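You operate a simulated robot arm through the tools that you are given. There is no shell and no other tool.

You run a simulated two-armed robot. Do the job below in one go: nothing can be reset, and whatever is moved stays where it is left.

Task
Take the cap off the grease pot and lay it down on the top of the low dark cabinet.

It is judged by the outcome, as a careful person would: the job done as asked, and still so three seconds after it is handed in. It fails if anything else is knocked over, pushed out of place, dropped, spilled or broken. A push-on lid holds only when it is set on centred and level and pressed home; a screw cap is set on level and turned clockwise until tight.

Robot
Two 7-joint arms with two-finger parallel grippers on one trunk, on a base that moves. Base frame: it is fixed to the floor where the robot stands at the start and does not move with it; the origin is under the middle of the robot, x ahead of it, y to its left, z up; the surface under the hand at the start is at about z = 0.86. Units: m, rad, N and s.
The left shoulder is at the start at [0.232, 0.171, 1.001], the right one opposite. Each reaches about 0.883 m from its shoulder. Payload 4.4 kg a hand.
The tool frame of a hand sits at the grasp point between the pads (the TCP): z along the fingers, y along the line on which they close. The tips reach 0.023 m beyond it. Largest opening 0.094 m; finger width 0.038, thickness 0.01; the body of the gripper, 0.054 by 0.096 m, starts 0.039 m behind the TCP.
Orientation is that of the tool frame in the base frame, as a unit quaternion [x, y, z, w]. With the fingers straight down and closing along the base's y, the tool's x points along the base's -x, its y along +y and its z along -z.

Tools
- The arms move only by the tool arm_command. It takes "left_increments", "right_increments" or both (then of equal length, played together; a hand with none holds still); each is a list of rows, each a list of 7 numbers: the turn, a rotation vector about the tool's x, y, z in rad, then the shift along the tool's x, y, z in m, then the finger opening in m, from 0 to 0.094. In form: [[ax, ay, az, tx, ty, tz, jaw], ...]. A call has 1 to 20 rows; each row shifts and turns the commanded pose from where the row before left it, along the tool's axes as they then stand. Each row takes 0.2 s and may step no farther than 0.05 m and 0.15 rad from the row before; otherwise, or with a gripper value out of range, the whole call is refused. Where a pose cannot be reached the arm comes as near as it can. A force on the tool above 40 N (or 10 N above the force at the start of the call, whichever is more), or a blocked arm, ends the call early, and 0.2 s more pass. Each finger travels about 0.072 m/s and halts on what it meets, pressing with about 24 N; the grip force reading is that of the motor and also rises with nothing between the fingers. The clock runs only during rows and for 0.2 s after the last one: add rows that do not move to give the fingers time. The reply holds the time, the measured pose of the TCP, the force on the tool along the base axes, the opening and the grip force, in the units named above and with some noise, with the torque about the TCP (base axes, N m) and any sound that the robot's microphone picked up.
- Cameras (640 x 400 px; columns grow to the right, rows downward): "scene" is now at [0.3828, -0.0175, 1.1517]; the picture's right is [-0.19, -0.98, 0.00], its down [-0.24, 0.05, -0.97] and it looks along [0.95, -0.19, -0.25] (base axes); focal length 214 px, centre (320, 200). "left" rides on the left gripper at [0.087, -0.016, -0.075] in its tool frame; the picture's right is [0.18, 0.98, 0.00], its down [-0.58, 0.11, -0.81] and it looks along [-0.79, 0.15, 0.59] (tool axes); focal length 243 px, centre (320, 200). "right" rides on the right gripper at [0.086, 0.016, -0.074] in its tool frame; the picture's right is [-0.18, 0.98, 0.00], its down [-0.58, -0.11, -0.81] and it looks along [-0.79, -0.15, 0.59] (tool axes); focal length 243 px, centre (320, 200).
- camera(camera): a new picture of that camera. No time passes.
- raise_lower(by): moves the trunk up (or, below 0, down) by that many m; the arms and the scene camera ride with it, the base frame stays. It gives what a move gives, with no picture.
- drive_base(legs): drives the robot by 1 to 6 legs, each [ahead, left, turn to the left] in m, m and rad, along the robot's own axes; the way and the turn of a leg run together, so that a leg with both is an arc; at most 1.5 m and 3.142 rad a leg. The arms and the cameras ride along, it lands a little off, and it stops where it bumps. It gives what a move gives.
- turn_head(pan, tilt): turns the head with the scene camera to pan (to the left, within 1.396 rad either way) and tilt (down, from -0.506 to 1.204), counted from straight ahead of the robot (the tilt from the chest, where the trunk bows). It gives what a move gives.
- locate(camera, pixels): for up to 12 pixels [column, row] of the newest picture of that camera ("zoom" is the newest enlarged one), the place [x, y, z] in the base frame of the surface seen there, good to about 0.002 m. No time passes.
- close_up(camera, box): a new picture of the part [left, top, right, bottom] of that camera's present view, enlarged. No time passes.
- sign_off(): hands the job in; it is judged then, once.

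Open the grippers and draw the arms clear of the work before you hand the job in, unless the task says otherwise.

The tools are called after "Emit:" as a command line: name --argument value ..., lists and objects as JSON in quotes. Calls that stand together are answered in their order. arm_command: Moves the arms, as the interface text tells. Its arguments: {"type":"object","properties":{"left_increments":{"type":"array","items":{"type":"array","items":{"type":"number"}}},"right_increments":{"type":"array","items":{"type":"array","items":{"type":"number"}}}},"required":[]} The other tools are called the same way: raise_lower (by) moves the trunk up or down; drive_base (legs) drives the base; turn_head (pan, tilt) turns the head that bears the scene camera; camera (camera) takes a picture; locate (camera, pixels) gives the place of the surface under pixels of a picture; close_up (camera, box) takes an enlarged picture of a part of a camera's view; sign_off () hands the job in.

At the start:

```text
clock: 0.0
left_eef_pos: [0.5026, 0.241, 1.1784]
left_tool_rot: [0.0, 1.0, -0.001, 0.001]
left_force: [-0.5, 0.3, 0.1]
left_moment: [0.0, 0.01, 0.01]
left_finger_gap: 0.094
left_grip_force: 0.0
right_eef_pos: [0.4372, -0.1389, 1.2055]
right_tool_rot: [0.0, 1.0, 0.0, 0.0]
right_force: [-0.3, -0.5, -0.1]
right_moment: [-0.02, -0.02, -0.01]
right_finger_gap: 0.0941
right_grip_force: 0.1
trunk travel left (down, up): [-0.025, 0.363]
robot x, y, heading: [0.0023, -0.0014, 0.002]
head pan, tilt (commanded): [-0.195, 0.25]
```

scene: 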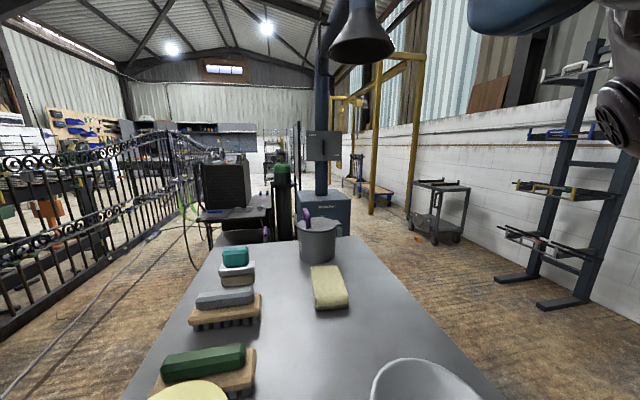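
right: 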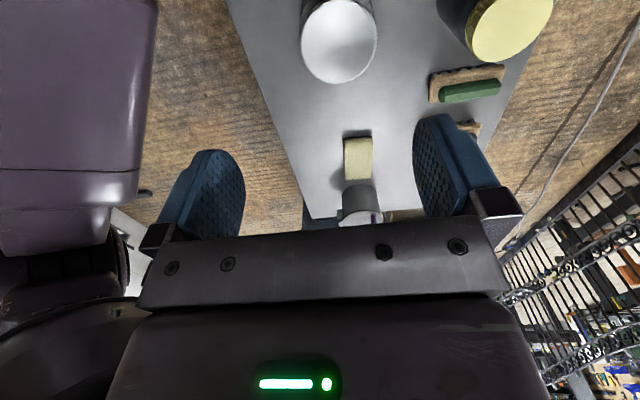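
left: 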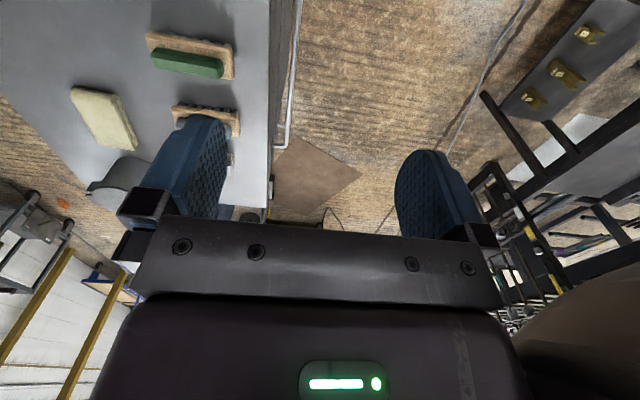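

The scene picture shows a bench with brushes, a grey pot at about (318,240), a sponge, a white bowl and a yellow thing at the bottom. I look down with the head to see the near part of the bench.

Emit:
turn_head --pan 0.0 --tilt 0.8

Emit:
camera --camera "scene"

```text
clock: 1.0
left_eef_pos: [0.503, 0.2397, 1.1777]
left_tool_rot: [0.0, 1.0, 0.0, 0.001]
left_force: [0.0, -0.4, 0.0]
left_moment: [0.01, 0.01, 0.05]
left_finger_gap: 0.0941
left_grip_force: 0.1
right_eef_pos: [0.4367, -0.1401, 1.2061]
right_tool_rot: [0.0, 1.0, 0.0, 0.0]
right_force: [-0.7, -0.5, 0.2]
right_moment: [0.03, -0.03, 0.02]
right_finger_gap: 0.0942
right_grip_force: 0.0
trunk travel left (down, up): [-0.025, 0.363]
robot x, y, heading: [-0.0003, -0.0012, 0.003]
head pan, tilt (commanded): [0.0, 0.799]
```

```text
taken
```

scene: 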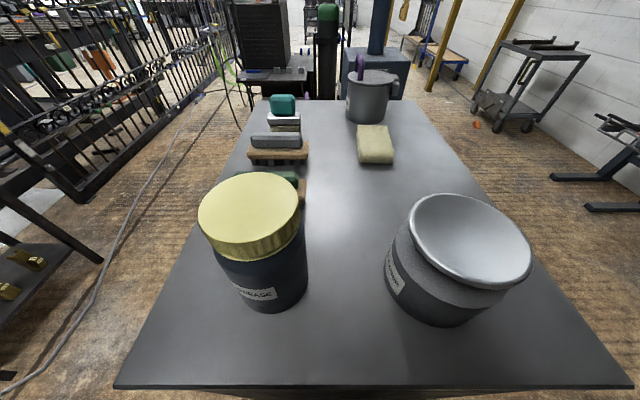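

Two pots stand in front: a black one with a yellow cap labelled "…EASE" (262,293) and a grey one with a tilted-looking lid (455,260). I take close-ups to read labels and see the cap's type.

Emit:
close_up --camera "scene" --box '[180, 160, 330, 320]'

Emit:
close_up --camera "scene" --box '[370, 180, 540, 330]'

Emit:
locate --camera "scene" --pixels '[[249, 210], [201, 215], [299, 205], [250, 175], [232, 240], [280, 300], [262, 293], [440, 320], [470, 240], [340, 350], [325, 200], [280, 230]]'

```text
2.50 times, centred on (255, 240) of scene
```

zoom: 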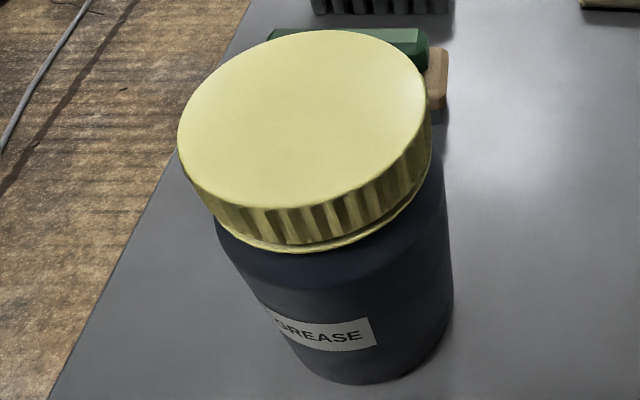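

```text
2.67 times, centred on (455, 255) of scene
```

zoom: 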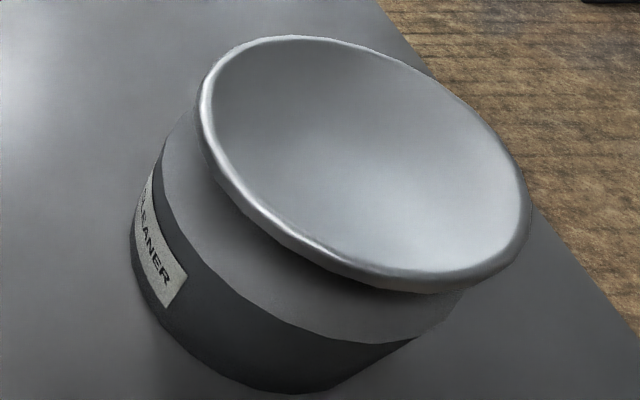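

```text
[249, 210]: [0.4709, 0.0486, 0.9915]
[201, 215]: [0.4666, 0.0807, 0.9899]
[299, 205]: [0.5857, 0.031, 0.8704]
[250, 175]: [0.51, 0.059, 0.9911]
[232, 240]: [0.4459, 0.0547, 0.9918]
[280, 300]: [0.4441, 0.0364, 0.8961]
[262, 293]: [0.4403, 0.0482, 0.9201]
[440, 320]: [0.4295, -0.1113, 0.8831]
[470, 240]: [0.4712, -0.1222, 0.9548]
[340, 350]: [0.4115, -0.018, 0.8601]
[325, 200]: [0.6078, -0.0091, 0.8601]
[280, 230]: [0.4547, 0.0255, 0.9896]
```

The left pot reads "GREASE" with a ribbed yellow screw cap, top at z≈0.991; the right one is "CLEANER". I now measure the cap more carefully and look round for the low dark cabinet.

Emit:
close_up --camera "scene" --box '[180, 160, 330, 320]'

Emit:
locate --camera "zoom" --pixels '[[183, 150], [300, 36], [418, 90], [423, 120], [330, 192], [240, 195], [310, 215], [280, 245], [300, 260], [360, 270], [230, 245], [330, 380]]'

Emit:
turn_head --pan 1.2 --tilt 0.5

Emit:
camera --camera "scene"

Emit:
turn_head --pan -1.2 --tilt 0.5

Emit:
camera --camera "scene"

```text
2.50 times, centred on (255, 240) of scene
```

zoom: 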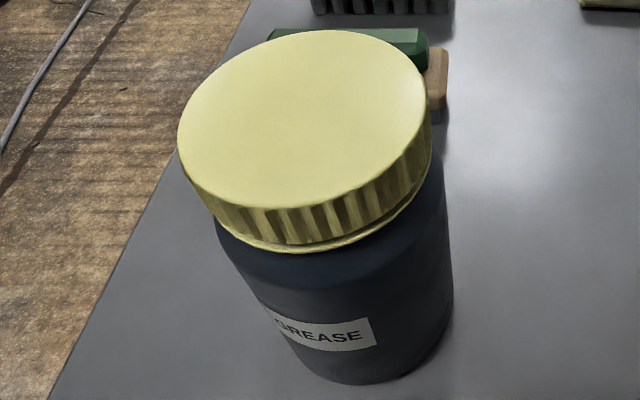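

```text
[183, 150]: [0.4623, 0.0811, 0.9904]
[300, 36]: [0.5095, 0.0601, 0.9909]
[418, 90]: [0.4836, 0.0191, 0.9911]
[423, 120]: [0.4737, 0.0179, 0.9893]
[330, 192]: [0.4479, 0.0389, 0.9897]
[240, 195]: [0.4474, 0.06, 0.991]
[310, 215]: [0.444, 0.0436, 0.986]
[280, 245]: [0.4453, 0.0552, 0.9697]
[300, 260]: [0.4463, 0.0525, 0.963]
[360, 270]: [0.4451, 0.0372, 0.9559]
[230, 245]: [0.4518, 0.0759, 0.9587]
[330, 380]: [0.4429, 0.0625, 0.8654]
```

```text
clock: 2.4
left_eef_pos: [0.5025, 0.2401, 1.177]
left_tool_rot: [0.0, 1.0, 0.0, 0.001]
left_force: [0.2, -0.3, -0.7]
left_moment: [0.02, -0.04, 0.04]
left_finger_gap: 0.0939
left_grip_force: 0.1
right_eef_pos: [0.4373, -0.138, 1.2056]
right_tool_rot: [-0.001, 1.0, -0.001, 0.0]
right_force: [0.5, -0.1, 0.4]
right_moment: [0.03, -0.01, 0.0]
right_finger_gap: 0.0937
right_grip_force: 0.0
trunk travel left (down, up): [-0.025, 0.363]
robot x, y, heading: [-0.0006, 0.0023, 0.001]
head pan, tilt (commanded): [1.201, 0.499]
```

```text
taken
```

scene: 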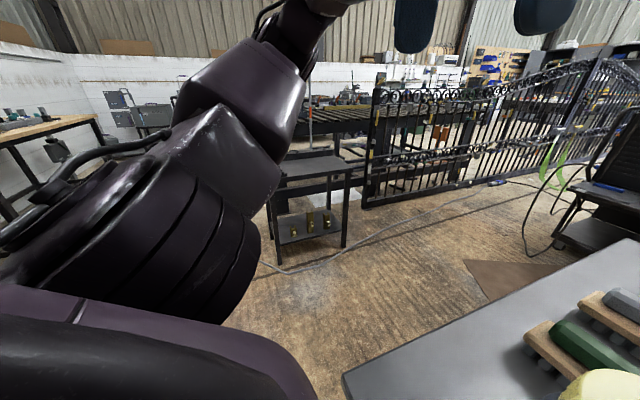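

```text
clock: 4.6
left_eef_pos: [0.503, 0.2394, 1.177]
left_tool_rot: [-0.001, 1.0, 0.0, 0.001]
left_force: [0.4, 0.5, 0.5]
left_moment: [0.04, 0.03, 0.01]
left_finger_gap: 0.0937
left_grip_force: 0.0
right_eef_pos: [0.4369, -0.1383, 1.2051]
right_tool_rot: [-0.001, 1.0, 0.0, 0.0]
right_force: [-0.2, -0.4, -0.3]
right_moment: [-0.02, 0.01, 0.0]
right_finger_gap: 0.0941
right_grip_force: 0.0
trunk travel left (down, up): [-0.025, 0.363]
robot x, y, heading: [-0.001, -0.0011, -0.002]
head pan, tilt (commanded): [-1.201, 0.499]
```

```text
taken
```

scene: 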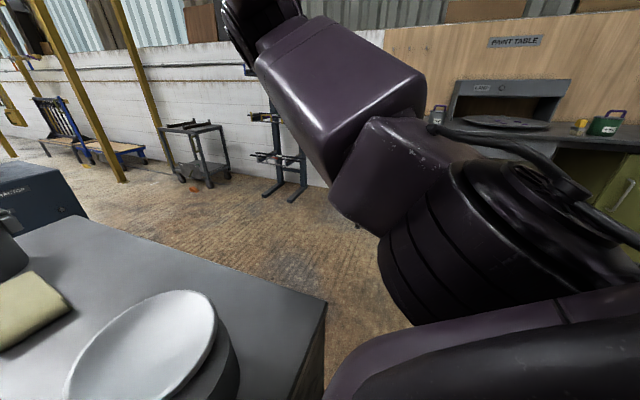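

The cap's centre is about (0.478, 0.049), radius ≈0.034. No clear cabinet on the sides yet; I look ahead again and zoom on the dark boxes beyond the bench.

Emit:
turn_head --pan 0.0 --tilt 0.35

Emit:
camera --camera "scene"

Emit:
close_up --camera "scene" --box '[200, 100, 440, 250]'

```text
clock: 6.0
left_eef_pos: [0.5026, 0.2399, 1.177]
left_tool_rot: [0.001, 1.0, 0.0, 0.0]
left_force: [-0.3, 1.1, 0.6]
left_moment: [0.01, 0.04, -0.01]
left_finger_gap: 0.0942
left_grip_force: 0.0
right_eef_pos: [0.4381, -0.1384, 1.2051]
right_tool_rot: [-0.001, 1.0, 0.0, -0.001]
right_force: [0.2, 0.3, 0.2]
right_moment: [-0.02, 0.0, 0.0]
right_finger_gap: 0.0941
right_grip_force: 0.0
trunk travel left (down, up): [-0.025, 0.363]
robot x, y, heading: [0.0004, -0.0014, 0.003]
head pan, tilt (commanded): [0.0, 0.351]
```

```text
taken
```

scene: 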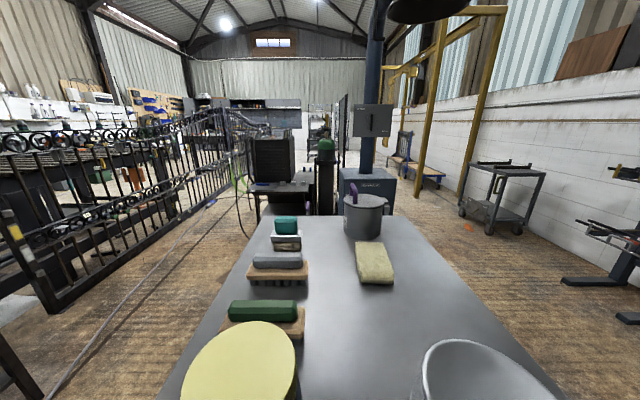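

```text
2.67 times, centred on (320, 175) of scene
```

zoom: 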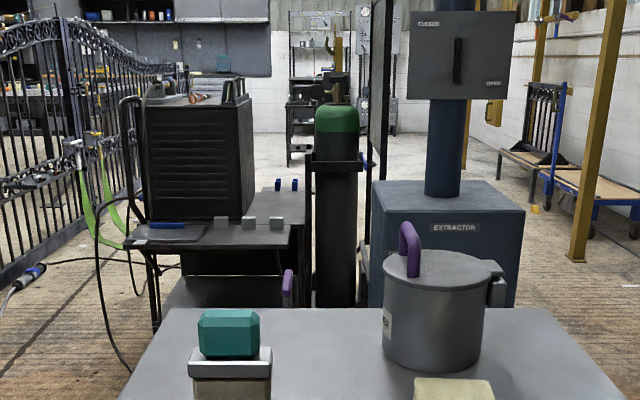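

The extractor box ahead is blue and labelled EXTRACTOR; I'm not sure it is the target cabinet. I look as far back as the head allows on both sides.

Emit:
turn_head --pan 1.39 --tilt 0.15

Emit:
camera --camera "scene"

Emit:
turn_head --pan -1.39 --tilt 0.15

Emit:
camera --camera "scene"

```text
clock: 7.5
left_eef_pos: [0.5031, 0.2414, 1.1777]
left_tool_rot: [0.0, 1.0, -0.001, 0.001]
left_force: [0.6, -0.3, 0.6]
left_moment: [-0.02, 0.02, -0.04]
left_finger_gap: 0.094
left_grip_force: 0.1
right_eef_pos: [0.438, -0.1381, 1.2052]
right_tool_rot: [0.0, 1.0, 0.0, 0.0]
right_force: [-0.4, 0.6, 0.1]
right_moment: [-0.02, 0.0, 0.01]
right_finger_gap: 0.094
right_grip_force: 0.0
trunk travel left (down, up): [-0.025, 0.363]
robot x, y, heading: [-0.0008, -0.0041, 0.003]
head pan, tilt (commanded): [1.389, 0.15]
```

```text
taken
```

scene: 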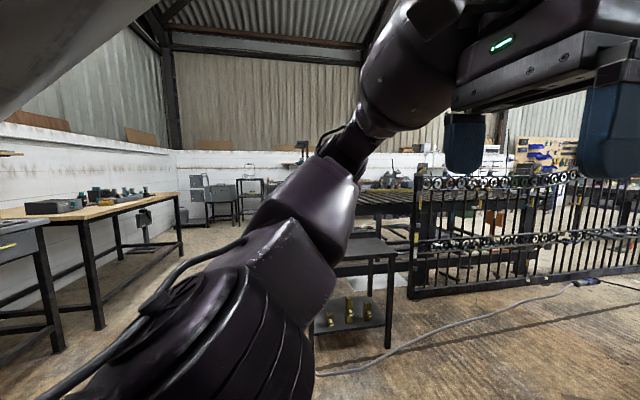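

```text
clock: 9.9
left_eef_pos: [0.503, 0.2405, 1.1772]
left_tool_rot: [0.0, 1.0, 0.0, 0.001]
left_force: [0.1, -0.4, -0.2]
left_moment: [-0.02, 0.01, 0.01]
left_finger_gap: 0.094
left_grip_force: 0.1
right_eef_pos: [0.4376, -0.1389, 1.2058]
right_tool_rot: [0.001, 1.0, 0.0, 0.0]
right_force: [-0.5, -0.5, -0.4]
right_moment: [0.0, 0.0, 0.0]
right_finger_gap: 0.094
right_grip_force: 0.0
trunk travel left (down, up): [-0.025, 0.363]
robot x, y, heading: [0.0038, -0.0031, 0.004]
head pan, tilt (commanded): [-1.389, 0.15]
```

```text
taken
```

scene: 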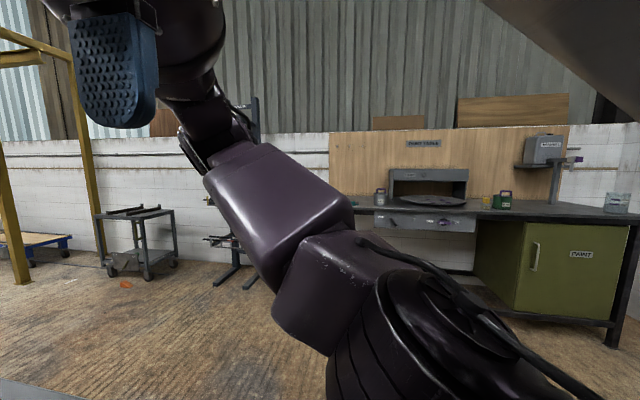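

To the right rear is a green paint cabinet; nothing low and dark yet. I'll back off a little from the bench (arms are well above the pots) and turn to view the area behind.

Emit:
drive_base --legs '[[-0.3, 0, 0]]'

Emit:
turn_head --pan 0.0 --tilt 0.6

Emit:
camera --camera "scene"

```text
clock: 12.0
left_eef_pos: [0.2096, 0.24, 1.1773]
left_tool_rot: [-0.001, 1.0, 0.0, 0.002]
left_force: [-0.9, -0.9, 0.7]
left_moment: [0.0, 0.02, 0.0]
left_finger_gap: 0.0941
left_grip_force: 0.2
right_eef_pos: [0.1452, -0.1381, 1.2059]
right_tool_rot: [-0.001, 1.0, 0.0, -0.001]
right_force: [-0.2, -0.1, -0.2]
right_moment: [-0.01, -0.04, -0.04]
right_finger_gap: 0.0939
right_grip_force: 0.0
trunk travel left (down, up): [-0.025, 0.363]
robot x, y, heading: [-0.2939, 0.001, 0.004]
head pan, tilt (commanded): [-1.389, 0.15]
```

```text
clock: 13.5
left_eef_pos: [0.2102, 0.2411, 1.1766]
left_tool_rot: [0.0, 1.0, -0.001, 0.0]
left_force: [-0.4, 0.0, 0.0]
left_moment: [-0.01, -0.01, 0.01]
left_finger_gap: 0.094
left_grip_force: 0.0
right_eef_pos: [0.1461, -0.1374, 1.2057]
right_tool_rot: [-0.001, 1.0, 0.0, 0.0]
right_force: [-0.4, -1.0, 0.4]
right_moment: [0.01, 0.03, 0.0]
right_finger_gap: 0.0943
right_grip_force: 0.0
trunk travel left (down, up): [-0.025, 0.363]
robot x, y, heading: [-0.2909, -0.0036, 0.002]
head pan, tilt (commanded): [0.0, 0.6]
```

```text
taken
```

scene: 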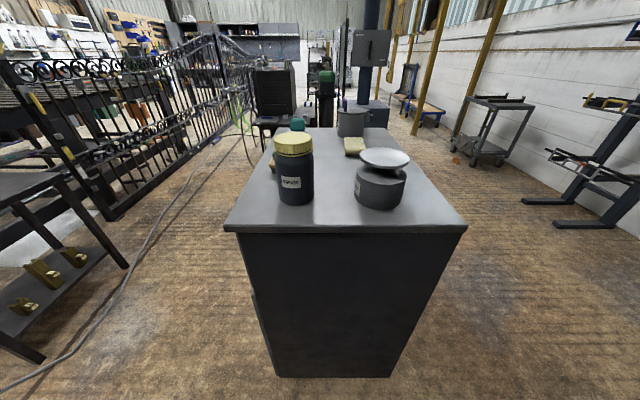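

From here the "bench" turns out to be a dark, closed black cabinet body with a grey top (front face at (340,300)). It may be the low dark cabinet itself; I check the rest of the room to rule out another one.

Emit:
drive_base --legs '[[-0.2, 0, 0], [0, 0, 1.57]]'

Emit:
turn_head --pan 0.3 --tilt 0.35

Emit:
camera --camera "scene"

```text
clock: 18.8
left_eef_pos: [-0.7103, 0.5123, 1.1762]
left_tool_rot: [-0.69, 0.723, 0.001, 0.001]
left_force: [0.5, -0.3, -1.3]
left_moment: [-0.03, -0.03, 0.01]
left_finger_gap: 0.0938
left_grip_force: 0.0
right_eef_pos: [-0.3355, 0.4299, 1.2048]
right_tool_rot: [-0.69, 0.723, -0.001, 0.0]
right_force: [-0.3, 0.2, 0.5]
right_moment: [-0.01, -0.02, -0.02]
right_finger_gap: 0.0938
right_grip_force: 0.1
trunk travel left (down, up): [-0.025, 0.363]
robot x, y, heading: [-0.4933, -0.0002, 1.522]
head pan, tilt (commanded): [0.0, 0.6]
```

```text
clock: 19.6
left_eef_pos: [-0.7104, 0.5117, 1.177]
left_tool_rot: [-0.691, 0.723, 0.0, 0.0]
left_force: [0.8, -0.4, -0.1]
left_moment: [-0.01, 0.04, 0.02]
left_finger_gap: 0.094
left_grip_force: 0.1
right_eef_pos: [-0.3347, 0.4294, 1.2046]
right_tool_rot: [-0.69, 0.723, -0.001, -0.001]
right_force: [0.5, -0.4, 0.0]
right_moment: [0.0, -0.03, 0.03]
right_finger_gap: 0.0937
right_grip_force: 0.1
trunk travel left (down, up): [-0.025, 0.363]
robot x, y, heading: [-0.4942, -0.0014, 1.523]
head pan, tilt (commanded): [0.3, 0.351]
```

```text
taken
```

scene: 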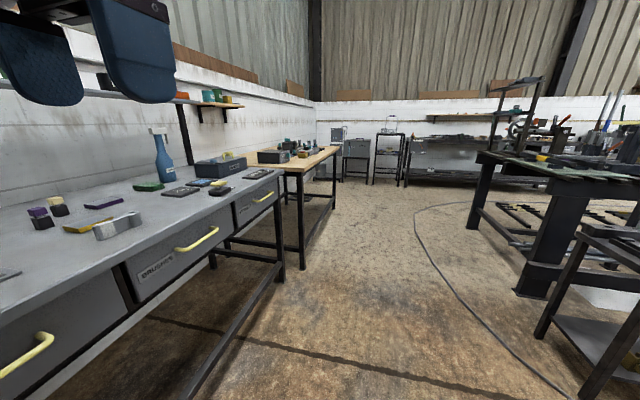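

A drawer bench ("BRUSHES") stands behind. I check its distance before turning further.

Emit:
locate --camera "scene" --pixels '[[275, 172], [115, 265], [20, 310], [160, 160], [360, 350]]'

Emit:
turn_head --pan 1.39 --tilt 0.4

Emit:
camera --camera "scene"

```text
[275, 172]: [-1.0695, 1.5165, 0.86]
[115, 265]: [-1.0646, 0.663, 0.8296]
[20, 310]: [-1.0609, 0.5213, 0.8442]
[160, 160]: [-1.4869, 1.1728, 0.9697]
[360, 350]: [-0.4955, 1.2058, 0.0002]
```

```text
clock: 20.9
left_eef_pos: [-0.7091, 0.5123, 1.1776]
left_tool_rot: [-0.691, 0.723, 0.001, 0.001]
left_force: [0.6, -0.7, 0.0]
left_moment: [-0.01, 0.0, -0.01]
left_finger_gap: 0.094
left_grip_force: 0.1
right_eef_pos: [-0.3339, 0.4298, 1.206]
right_tool_rot: [-0.691, 0.723, 0.0, 0.0]
right_force: [-0.2, -0.6, -0.6]
right_moment: [0.01, -0.05, -0.01]
right_finger_gap: 0.0941
right_grip_force: 0.0
trunk travel left (down, up): [-0.025, 0.363]
robot x, y, heading: [-0.4954, -0.0026, 1.527]
head pan, tilt (commanded): [1.389, 0.4]
```

```text
taken
```

scene: 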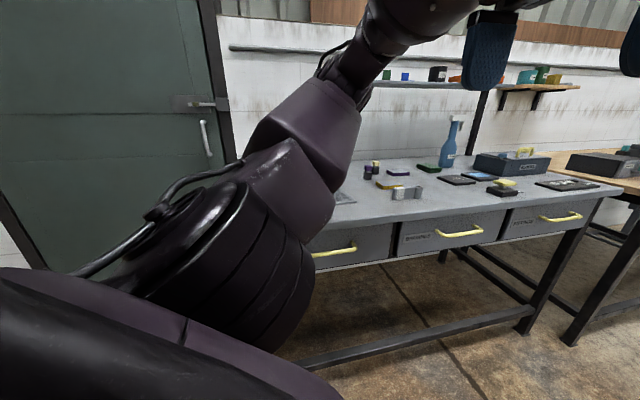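

Behind is only a legged drawer bench and a door, no cabinet. I turn back to face the dark cabinet and inspect it and the other candidates ahead.

Emit:
drive_base --legs '[[0, 0, -1.525]]'

Emit:
turn_head --pan 0.0 --tilt 0.5

Emit:
camera --camera "scene"

Emit:
close_up --camera "scene" --box '[220, 60, 480, 340]'

```text
clock: 25.0
left_eef_pos: [0.0051, 0.2462, 1.177]
left_tool_rot: [-0.008, 1.0, 0.0, 0.001]
left_force: [-0.8, 0.0, -0.1]
left_moment: [0.01, -0.01, -0.03]
left_finger_gap: 0.094
left_grip_force: 0.0
right_eef_pos: [-0.0538, -0.1315, 1.2049]
right_tool_rot: [-0.008, 1.0, 0.0, 0.001]
right_force: [0.8, 0.2, -0.1]
right_moment: [0.03, 0.0, -0.03]
right_finger_gap: 0.0941
right_grip_force: 0.1
trunk travel left (down, up): [-0.025, 0.363]
robot x, y, heading: [-0.4924, 0.003, 0.014]
head pan, tilt (commanded): [1.389, 0.4]
```

```text
clock: 26.6
left_eef_pos: [0.0062, 0.2479, 1.1765]
left_tool_rot: [-0.008, 1.0, 0.0, 0.0]
left_force: [0.0, -0.2, 1.0]
left_moment: [0.01, 0.0, -0.02]
left_finger_gap: 0.094
left_grip_force: 0.1
right_eef_pos: [-0.0528, -0.1337, 1.2057]
right_tool_rot: [-0.008, 1.0, 0.0, -0.001]
right_force: [-0.4, 0.2, 0.7]
right_moment: [-0.04, 0.03, -0.01]
right_finger_gap: 0.0942
right_grip_force: 0.0
trunk travel left (down, up): [-0.025, 0.363]
robot x, y, heading: [-0.4928, -0.0007, 0.018]
head pan, tilt (commanded): [0.0, 0.499]
```

```text
taken
```

scene: 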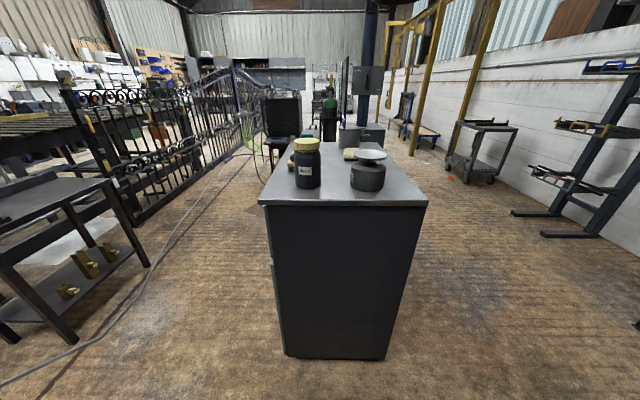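

```text
1.43 times, centred on (350, 200) of scene
```

zoom: 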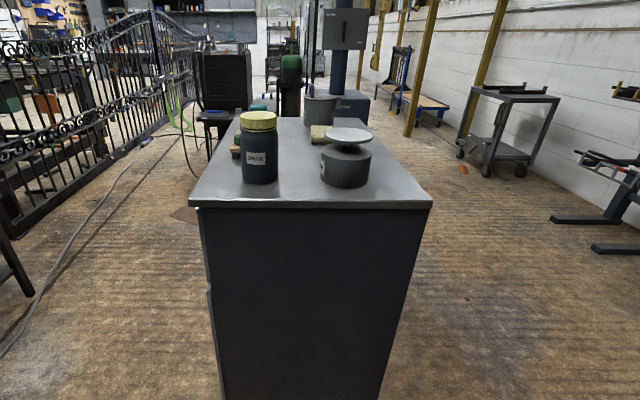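

The station's own body is a low, closed dark cabinet (others are legged tables, a green paint cabinet and a labelled extractor), so its top is where the cap goes. I drive ahead to leave about 0.25 m more room than at the start, so both arms can work the pot.

Emit:
drive_base --legs '[[0.23, 0, -0.016]]'

Emit:
turn_head --pan 0.0 --tilt 0.55

Emit:
camera --camera "scene"

```text
clock: 28.3
left_eef_pos: [0.2407, 0.2395, 1.1781]
left_tool_rot: [0.001, 1.0, 0.0, 0.001]
left_force: [0.0, 0.8, 0.1]
left_moment: [0.0, 0.03, 0.0]
left_finger_gap: 0.0942
left_grip_force: 0.1
right_eef_pos: [0.1747, -0.1378, 1.2058]
right_tool_rot: [0.001, 1.0, 0.0, 0.001]
right_force: [1.1, -0.4, 0.2]
right_moment: [0.01, 0.04, -0.02]
right_finger_gap: 0.0941
right_grip_force: 0.1
trunk travel left (down, up): [-0.025, 0.363]
robot x, y, heading: [-0.2652, -0.0005, -0.001]
head pan, tilt (commanded): [0.0, 0.499]
```

```text
clock: 28.9
left_eef_pos: [0.24, 0.2402, 1.1771]
left_tool_rot: [0.001, 1.0, -0.001, 0.0]
left_force: [-0.3, 0.2, 0.0]
left_moment: [0.0, -0.02, 0.0]
left_finger_gap: 0.094
left_grip_force: 0.1
right_eef_pos: [0.1741, -0.1385, 1.2054]
right_tool_rot: [0.001, 1.0, 0.0, 0.0]
right_force: [0.3, 0.1, 0.2]
right_moment: [0.01, -0.01, 0.02]
right_finger_gap: 0.0941
right_grip_force: 0.0
trunk travel left (down, up): [-0.025, 0.363]
robot x, y, heading: [-0.2646, -0.0007, -0.004]
head pan, tilt (commanded): [0.0, 0.55]
```

```text
taken
```

scene: 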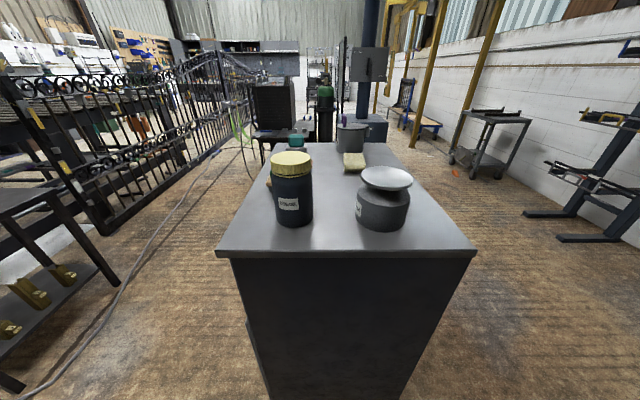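

The pot is at (293,190) in view, with the cabinet edge at row ~250. I enlarge and measure pot, cap, edge and surroundings.

Emit:
close_up --camera "scene" --box '[230, 120, 430, 260]'

Emit:
locate --camera "scene" --pixels '[[340, 249], [240, 250], [335, 200], [340, 180], [293, 222], [385, 229], [360, 190], [409, 180], [385, 170], [330, 215], [285, 185], [354, 162]]'

```text
2.86 times, centred on (330, 190) of scene
```

zoom: 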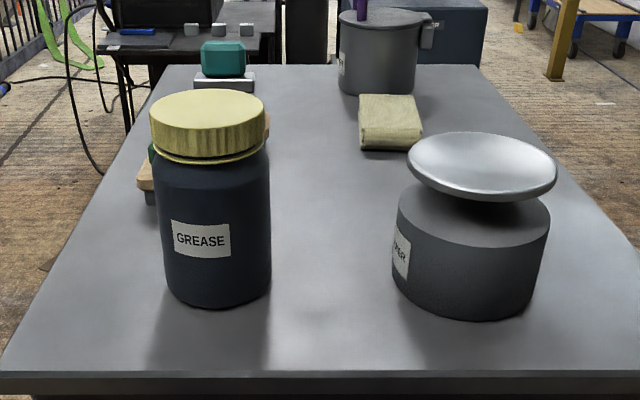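

```text
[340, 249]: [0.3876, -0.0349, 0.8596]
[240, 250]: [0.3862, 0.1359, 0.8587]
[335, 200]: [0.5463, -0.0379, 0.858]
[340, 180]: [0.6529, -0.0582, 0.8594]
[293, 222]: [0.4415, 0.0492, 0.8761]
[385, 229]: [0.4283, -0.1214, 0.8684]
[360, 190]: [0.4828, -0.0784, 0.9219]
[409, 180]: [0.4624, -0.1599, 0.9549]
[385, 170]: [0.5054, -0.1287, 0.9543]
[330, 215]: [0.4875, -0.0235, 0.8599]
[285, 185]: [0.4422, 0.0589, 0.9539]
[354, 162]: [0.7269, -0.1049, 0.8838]
```

The zoom shows the pot body from column 158 to 270 and cap from 150 to 267. I locate points on cap, body and shoulder for the axis and heights.

Emit:
locate --camera "zoom" --pixels '[[166, 240], [265, 240], [215, 240], [215, 295], [215, 170], [210, 145], [155, 120], [264, 118], [210, 90], [190, 157], [230, 163], [215, 305]]'

Emit:
locate --camera "zoom" --pixels '[[208, 155], [208, 158], [208, 161], [208, 165], [400, 220], [545, 225], [470, 300], [408, 160], [554, 175], [145, 180], [150, 160], [330, 200]]'

```text
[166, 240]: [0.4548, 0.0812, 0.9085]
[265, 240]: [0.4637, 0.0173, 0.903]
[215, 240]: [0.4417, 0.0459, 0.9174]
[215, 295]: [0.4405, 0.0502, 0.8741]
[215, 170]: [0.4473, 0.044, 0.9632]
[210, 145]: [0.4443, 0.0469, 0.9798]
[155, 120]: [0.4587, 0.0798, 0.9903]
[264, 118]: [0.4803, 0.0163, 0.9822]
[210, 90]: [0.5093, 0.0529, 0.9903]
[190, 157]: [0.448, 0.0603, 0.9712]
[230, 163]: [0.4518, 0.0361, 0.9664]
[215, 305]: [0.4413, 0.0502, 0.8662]
```

```text
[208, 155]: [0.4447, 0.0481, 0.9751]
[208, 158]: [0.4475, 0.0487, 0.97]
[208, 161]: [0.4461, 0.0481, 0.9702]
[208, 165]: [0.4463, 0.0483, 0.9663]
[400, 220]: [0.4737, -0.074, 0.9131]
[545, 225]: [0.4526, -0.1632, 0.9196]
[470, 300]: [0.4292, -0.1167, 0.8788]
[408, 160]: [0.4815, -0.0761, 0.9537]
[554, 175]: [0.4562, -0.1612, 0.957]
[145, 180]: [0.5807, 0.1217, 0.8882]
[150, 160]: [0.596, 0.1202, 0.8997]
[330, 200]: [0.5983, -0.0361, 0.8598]
```

Pot axis ≈ (0.477, 0.049), body radius 0.035 up to z≈0.955, cap skirt z≈0.97–0.991; cleaner at y≈−0.118, cabinet edge at x≈0.387. I raise the trunk 0.2 m so the arms have comfortable room, then view again.

Emit:
raise_lower --by 0.2

Emit:
turn_head --pan 0.0 --tilt 0.75

Emit:
camera --camera "scene"

```text
clock: 31.1
left_eef_pos: [0.2412, 0.2393, 1.3761]
left_tool_rot: [0.0, 1.0, 0.001, 0.0]
left_force: [1.0, -0.4, 1.3]
left_moment: [-0.02, 0.04, -0.02]
left_finger_gap: 0.0939
left_grip_force: 0.0
right_eef_pos: [0.1765, -0.139, 1.4045]
right_tool_rot: [0.0, 1.0, 0.001, -0.001]
right_force: [0.1, 0.7, 0.9]
right_moment: [0.04, -0.02, 0.0]
right_finger_gap: 0.0942
right_grip_force: 0.1
trunk travel left (down, up): [-0.225, 0.163]
robot x, y, heading: [-0.2652, -0.0004, 0.001]
head pan, tilt (commanded): [0.0, 0.55]
```

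```text
clock: 31.8
left_eef_pos: [0.2395, 0.2404, 1.3774]
left_tool_rot: [0.001, 1.0, 0.0, 0.001]
left_force: [0.7, 0.3, -0.2]
left_moment: [-0.02, -0.02, -0.01]
left_finger_gap: 0.0938
left_grip_force: 0.1
right_eef_pos: [0.1748, -0.1393, 1.4056]
right_tool_rot: [0.0, 1.0, 0.001, 0.0]
right_force: [-1.3, 0.1, 0.4]
right_moment: [-0.03, 0.0, -0.03]
right_finger_gap: 0.094
right_grip_force: 0.0
trunk travel left (down, up): [-0.225, 0.163]
robot x, y, heading: [-0.2608, 0.0041, -0.004]
head pan, tilt (commanded): [0.0, 0.75]
```

```text
taken
```

scene: 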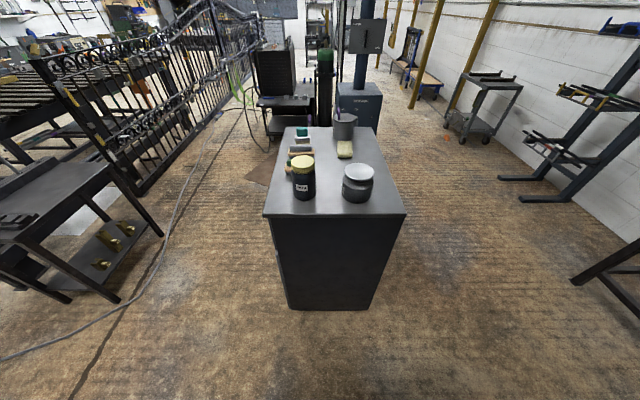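

The hands are up at z≈1.4, well clear. I move the right hand forward and down to about (0.40, 0.02, 1.12), still fingers down and above the pots.

Emit:
arm_command --right_increments '[[0, 0, 0, -0.0225, 0.0159, 0.0286, 0.094], [0, 0, 0, -0.0225, 0.0159, 0.0286, 0.094], [0, 0, 0, -0.0225, 0.0159, 0.0286, 0.094], [0, 0, 0, -0.0225, 0.0159, 0.0286, 0.094], [0, 0, 0, -0.0225, 0.0159, 0.0286, 0.094], [0, 0, 0, -0.0225, 0.0159, 0.0286, 0.094], [0, 0, 0, -0.0225, 0.0159, 0.0286, 0.094], [0, 0, 0, -0.0225, 0.0159, 0.0286, 0.094], [0, 0, 0, -0.0225, 0.0159, 0.0286, 0.094], [0, 0, 0, -0.0225, 0.0159, 0.0286, 0.094]]'

Emit:
camera --camera "right"

Emit:
camera --camera "scene"

```text
clock: 34.0
left_eef_pos: [0.2415, 0.2402, 1.3763]
left_tool_rot: [0.002, 1.0, 0.0, 0.001]
left_force: [-0.1, 0.2, -0.3]
left_moment: [-0.02, -0.02, 0.01]
left_finger_gap: 0.094
left_grip_force: 0.1
right_eef_pos: [0.3991, 0.0198, 1.1207]
right_tool_rot: [0.001, 1.0, -0.001, 0.0]
right_force: [-1.0, -0.2, 0.0]
right_moment: [-0.03, 0.01, -0.01]
right_finger_gap: 0.094
right_grip_force: 0.1
trunk travel left (down, up): [-0.225, 0.163]
robot x, y, heading: [-0.2615, 0.0009, -0.006]
head pan, tilt (commanded): [0.0, 0.75]
```

```text
taken
```

right: 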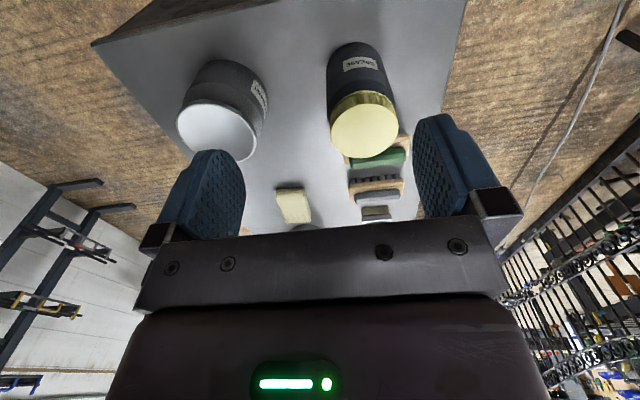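

```text
taken
```

scene: 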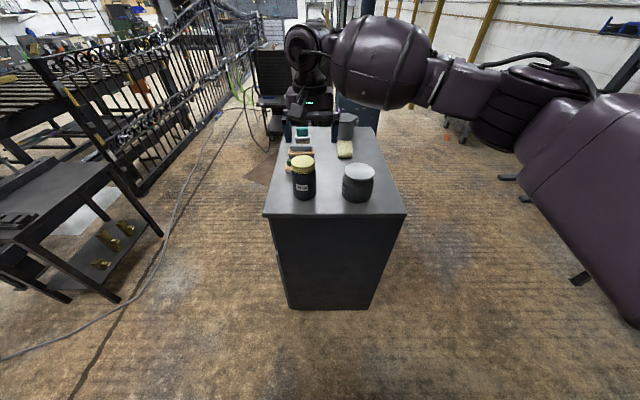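

The right hand is at (0.40, 0.02, 1.12), clear above the pot (pot cap at (363,125) in its view). I now yaw it 0.3 rad left and pitch the fingers up toward horizontal, facing forward.

Emit:
arm_command --right_increments '[[0, 0, -0.15, 0, 0, 0, 0.094], [0, 0, -0.15, 0, 0, 0, 0.094], [0, -0.14, 0, 0, 0, 0, 0.094], [0, -0.14, 0, 0, 0, 0, 0.094], [0, -0.14, 0, 0, 0, 0, 0.094], [0, -0.14, 0, 0, 0, 0, 0.094], [0, -0.14, 0, 0, 0, 0, 0.094], [0, -0.14, 0, 0, 0, 0, 0.094], [0, -0.14, 0, 0, 0, 0, 0.094], [0, -0.14, 0, 0, 0, 0, 0.094], [0, -0.14, 0, 0, 0, 0, 0.094], [0, -0.14, 0, 0, 0, 0, 0.094], [0, 0, 0, 0, 0, 0, 0.094]]'

Emit:
camera --camera "scene"

Emit:
camera --camera "right"

```text
clock: 36.8
left_eef_pos: [0.2422, 0.2398, 1.3769]
left_tool_rot: [0.001, 1.0, -0.001, 0.0]
left_force: [0.9, -0.6, -1.3]
left_moment: [0.01, 0.01, -0.02]
left_finger_gap: 0.094
left_grip_force: 0.1
right_eef_pos: [0.4096, 0.005, 1.1285]
right_tool_rot: [-0.128, 0.806, 0.086, 0.571]
right_force: [0.4, 1.1, -1.2]
right_moment: [0.01, 0.02, -0.02]
right_finger_gap: 0.094
right_grip_force: 0.0
right hand out of reach, approached as far as the arm can: row 11, 12
trunk travel left (down, up): [-0.225, 0.163]
robot x, y, heading: [-0.2618, 0.0006, -0.003]
head pan, tilt (commanded): [0.0, 0.75]
```

```text
taken
```

scene: 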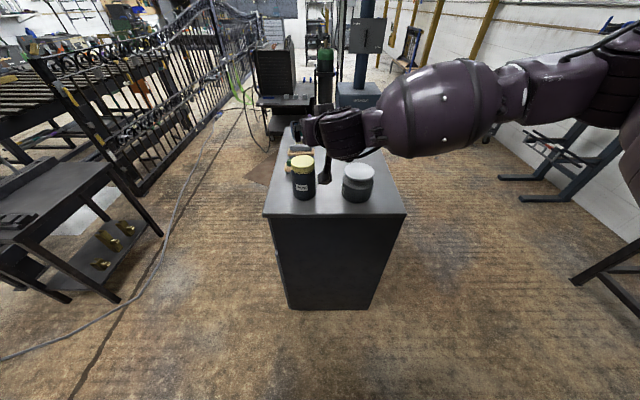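

```text
taken
```

right: 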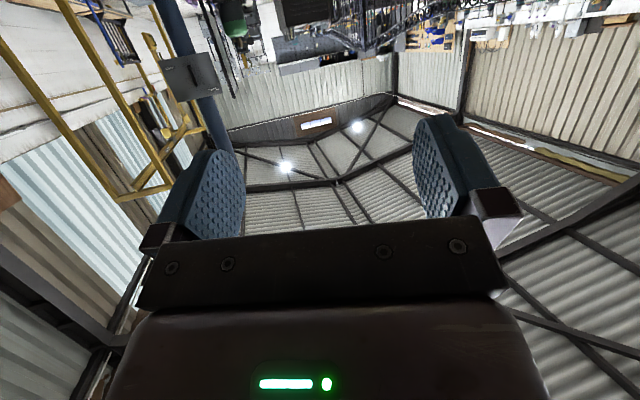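

The right hand reached a pitch of ~71° (rows 11–12 out of reach). With the shoulder lower the forearm will be more level, so I back the base 0.1 m away from the cabinet, then lower the trunk 0.2 m with the hand in front of the edge.

Emit:
drive_base --legs '[[-0.1, 0, 0]]'

Emit:
raise_lower --by -0.2

Emit:
camera --camera "scene"

```text
clock: 38.0
left_eef_pos: [0.1427, 0.2402, 1.376]
left_tool_rot: [0.001, 1.0, 0.0, 0.001]
left_force: [0.0, -0.1, 0.4]
left_moment: [0.03, -0.03, -0.01]
left_finger_gap: 0.094
left_grip_force: 0.1
right_eef_pos: [0.3106, 0.0062, 1.1309]
right_tool_rot: [-0.128, 0.806, 0.085, 0.572]
right_force: [0.1, 0.5, 0.5]
right_moment: [0.02, -0.01, -0.04]
right_finger_gap: 0.0942
right_grip_force: 0.0
trunk travel left (down, up): [-0.225, 0.163]
robot x, y, heading: [-0.3589, 0.0033, 0.0]
head pan, tilt (commanded): [0.0, 0.75]
```

```text
clock: 40.1
left_eef_pos: [0.1415, 0.2406, 1.1793]
left_tool_rot: [0.001, 1.0, 0.0, 0.002]
left_force: [-1.4, 0.1, 0.2]
left_moment: [0.01, -0.04, -0.03]
left_finger_gap: 0.0939
left_grip_force: 0.0
right_eef_pos: [0.3107, 0.0065, 0.9321]
right_tool_rot: [-0.127, 0.805, 0.084, 0.573]
right_force: [0.3, -0.2, -0.4]
right_moment: [0.0, 0.0, 0.03]
right_finger_gap: 0.0941
right_grip_force: 0.0
trunk travel left (down, up): [-0.025, 0.363]
robot x, y, heading: [-0.3573, 0.002, -0.0]
head pan, tilt (commanded): [0.0, 0.75]
```

```text
taken
```

scene: 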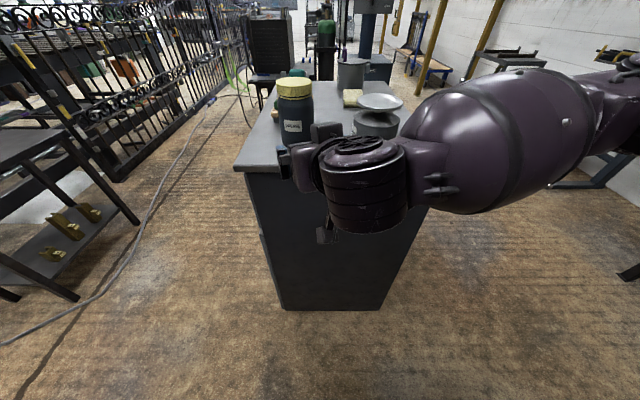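

The hand now sits in front of the cabinet edge at z≈0.93. I check where the forearm barrel is relative to the cleaner pot.

Emit:
locate --camera "scene" --pixels '[[420, 115], [460, 90], [520, 72], [470, 140], [560, 140], [450, 205], [350, 145], [300, 170], [330, 130], [620, 90], [285, 155], [325, 235]]'

```text
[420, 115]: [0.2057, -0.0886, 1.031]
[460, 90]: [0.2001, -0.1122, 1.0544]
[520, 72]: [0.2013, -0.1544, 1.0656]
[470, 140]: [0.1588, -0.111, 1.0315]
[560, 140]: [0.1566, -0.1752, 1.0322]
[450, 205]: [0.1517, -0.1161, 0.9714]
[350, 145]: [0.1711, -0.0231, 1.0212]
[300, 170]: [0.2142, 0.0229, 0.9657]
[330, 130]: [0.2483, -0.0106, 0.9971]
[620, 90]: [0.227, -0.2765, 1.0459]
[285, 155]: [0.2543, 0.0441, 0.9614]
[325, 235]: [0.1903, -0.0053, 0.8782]
```

The forearm's front will stay clear of the cleaner if the arm itself extends forward. I now bring the left hand over the cap (hover at z≈1.09) to check its reach from this base position and refine the cap centre.

Emit:
arm_command --left_increments '[[0, 0, 0, -0.0336, -0.0192, 0.0089, 0.094], [0, 0, 0, -0.0336, -0.0192, 0.0089, 0.094], [0, 0, 0, -0.0336, -0.0192, 0.0089, 0.094], [0, 0, 0, -0.0336, -0.0192, 0.0089, 0.094], [0, 0, 0, -0.0336, -0.0192, 0.0089, 0.094], [0, 0, 0, -0.0336, -0.0192, 0.0089, 0.094], [0, 0, 0, -0.0336, -0.0192, 0.0089, 0.094], [0, 0, 0, -0.0336, -0.0192, 0.0089, 0.094], [0, 0, 0, -0.0336, -0.0192, 0.0089, 0.094], [0, 0, 0, -0.0336, -0.0192, 0.0089, 0.094], [0, 0, 0, 0, 0, 0, 0.094]]'

Emit:
camera --camera "left"

Emit:
camera --camera "scene"

```text
clock: 42.5
left_eef_pos: [0.4784, 0.048, 1.0898]
left_tool_rot: [0.001, 1.0, 0.001, 0.001]
left_force: [-0.1, -0.6, -0.2]
left_moment: [0.01, 0.0, -0.01]
left_finger_gap: 0.0939
left_grip_force: 0.2
right_eef_pos: [0.3112, 0.0054, 0.9302]
right_tool_rot: [-0.128, 0.805, 0.085, 0.572]
right_force: [-0.1, -0.2, 0.6]
right_moment: [0.0, 0.01, 0.02]
right_finger_gap: 0.0939
right_grip_force: 0.1
trunk travel left (down, up): [-0.025, 0.363]
robot x, y, heading: [-0.3588, 0.0059, 0.004]
head pan, tilt (commanded): [0.0, 0.75]
```

```text
taken
```

left: 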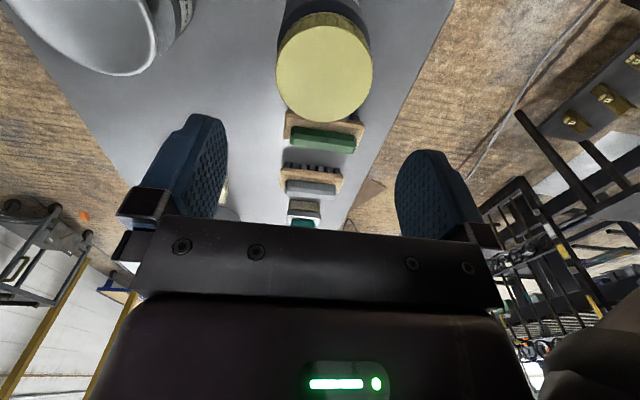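

```text
taken
```

scene: 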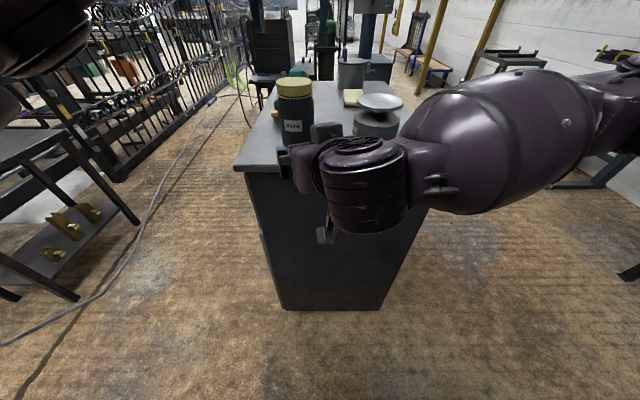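

The left hand hovers at (0.478, 0.048, 1.090); the cap is at (325,70) in its picture. I locate cap rim points for a circle fit.

Emit:
locate --camera "left" --pixels '[[280, 68], [370, 68], [325, 119], [292, 105], [358, 105], [325, 30], [295, 40], [356, 40], [325, 70]]'

Emit:
close_up --camera "left" --box '[260, 0, 390, 130]'

```text
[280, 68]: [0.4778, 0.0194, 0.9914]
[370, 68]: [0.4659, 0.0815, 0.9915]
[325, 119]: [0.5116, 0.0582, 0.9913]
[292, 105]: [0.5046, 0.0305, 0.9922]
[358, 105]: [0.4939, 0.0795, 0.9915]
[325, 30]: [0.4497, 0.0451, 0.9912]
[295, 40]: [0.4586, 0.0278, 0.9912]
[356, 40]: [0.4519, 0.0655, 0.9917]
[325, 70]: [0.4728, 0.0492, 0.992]
```

```text
3.08 times, centred on (325, 65) of left
```

zoom: 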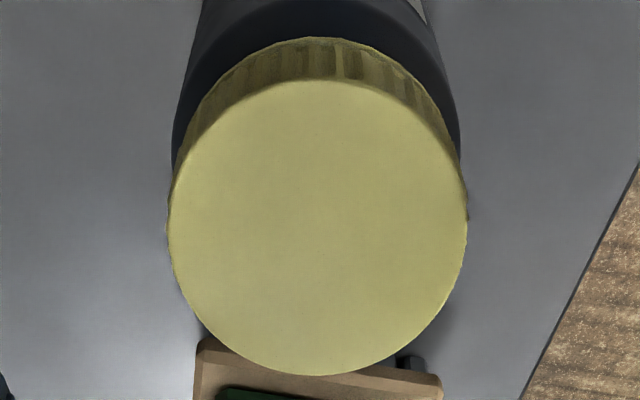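

I use the enlarged view to locate the rim accurately.

Emit:
locate --camera "zoom" --pixels '[[173, 225], [463, 220], [310, 372], [320, 84], [215, 120], [420, 115], [210, 330], [425, 325]]'

```text
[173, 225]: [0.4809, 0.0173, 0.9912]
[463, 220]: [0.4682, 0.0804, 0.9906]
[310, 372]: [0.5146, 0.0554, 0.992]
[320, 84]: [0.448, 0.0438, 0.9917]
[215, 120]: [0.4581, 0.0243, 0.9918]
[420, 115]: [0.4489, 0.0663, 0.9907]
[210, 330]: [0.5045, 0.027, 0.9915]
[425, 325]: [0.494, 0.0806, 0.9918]
```

Cap centre ≈ (0.4785, 0.0495), radius ≈0.0335, top z 0.9915. Right hand tool axes: forward dir ≈ (0.90, 0.285, −0.33). I advance the right hand ~0.08 m toward the pot at the same height and check the actual pose.

Emit:
arm_command --right_increments '[[0, 0, 0, 0, 0, 0, 0.094], [0, 0, 0, -0.009, -0.0017, 0.0258, 0.094], [0, 0, 0, -0.009, -0.0017, 0.0258, 0.094], [0, 0, 0, -0.009, -0.0017, 0.0258, 0.094], [0, 0, 0, 0, 0, 0, 0.094]]'

Emit:
camera --camera "scene"

Emit:
camera --camera "left"

```text
clock: 43.7
left_eef_pos: [0.4798, 0.0471, 1.0882]
left_tool_rot: [0.001, 1.0, -0.001, 0.001]
left_force: [-0.4, 0.1, 1.0]
left_moment: [0.0, 0.01, -0.02]
left_finger_gap: 0.094
left_grip_force: 0.0
right_eef_pos: [0.3908, 0.0266, 0.9314]
right_tool_rot: [-0.127, 0.806, 0.084, 0.572]
right_force: [0.2, -0.2, 0.3]
right_moment: [-0.01, -0.01, -0.03]
right_finger_gap: 0.0941
right_grip_force: 0.1
trunk travel left (down, up): [-0.025, 0.363]
robot x, y, heading: [-0.3627, 0.0029, -0.001]
head pan, tilt (commanded): [0.0, 0.75]
```

```text
taken
```

scene: 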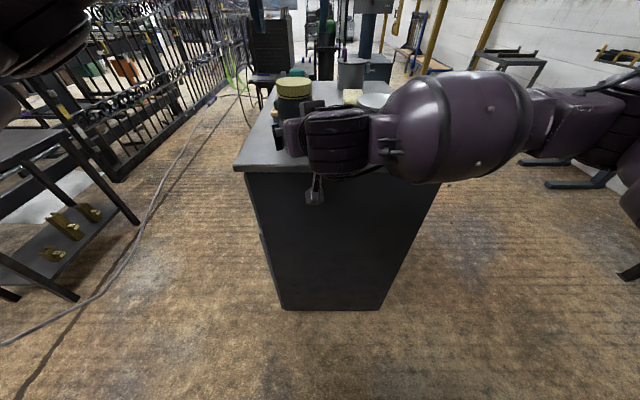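

```text
taken
```

left: 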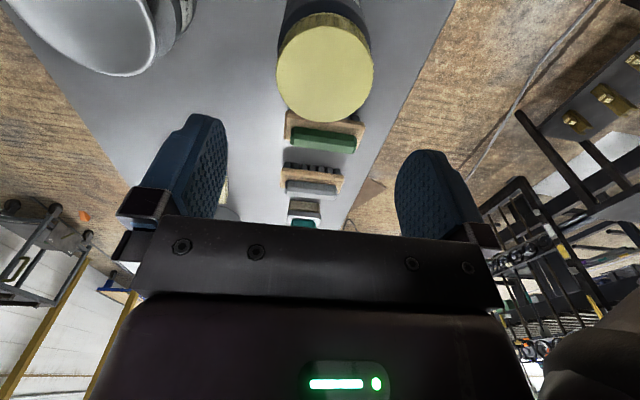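

The advance went as commanded (now 0.391, 0.027, 0.931). I check forearm and wrist positions relative to the cleaner pot and the cabinet edge.

Emit:
locate --camera "scene" --pixels '[[405, 90], [430, 77], [480, 70], [520, 80], [375, 103], [330, 112], [380, 150], [420, 180], [480, 180], [340, 175], [315, 200], [350, 145]]'

Emit:
close_up --camera "scene" --box '[240, 60, 420, 220]'

```text
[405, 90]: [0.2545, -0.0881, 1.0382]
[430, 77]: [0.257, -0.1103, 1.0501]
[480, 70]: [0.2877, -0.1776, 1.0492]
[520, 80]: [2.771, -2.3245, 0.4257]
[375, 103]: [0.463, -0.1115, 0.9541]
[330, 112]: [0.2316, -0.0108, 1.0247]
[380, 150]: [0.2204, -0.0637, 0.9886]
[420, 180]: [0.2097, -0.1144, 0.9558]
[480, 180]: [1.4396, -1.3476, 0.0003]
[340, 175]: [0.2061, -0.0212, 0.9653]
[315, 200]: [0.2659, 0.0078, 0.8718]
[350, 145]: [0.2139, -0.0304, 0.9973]
```

```text
2.50 times, centred on (330, 140) of scene
```

zoom: 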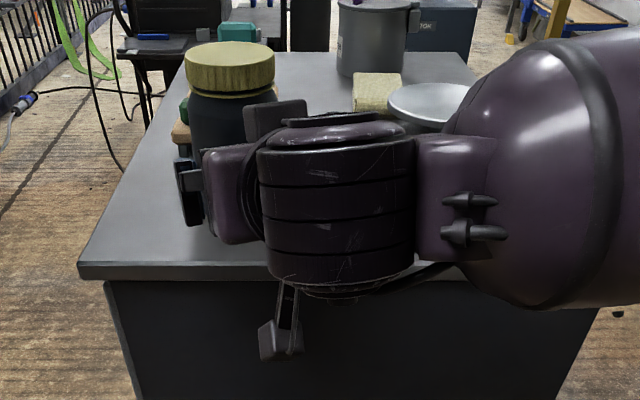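

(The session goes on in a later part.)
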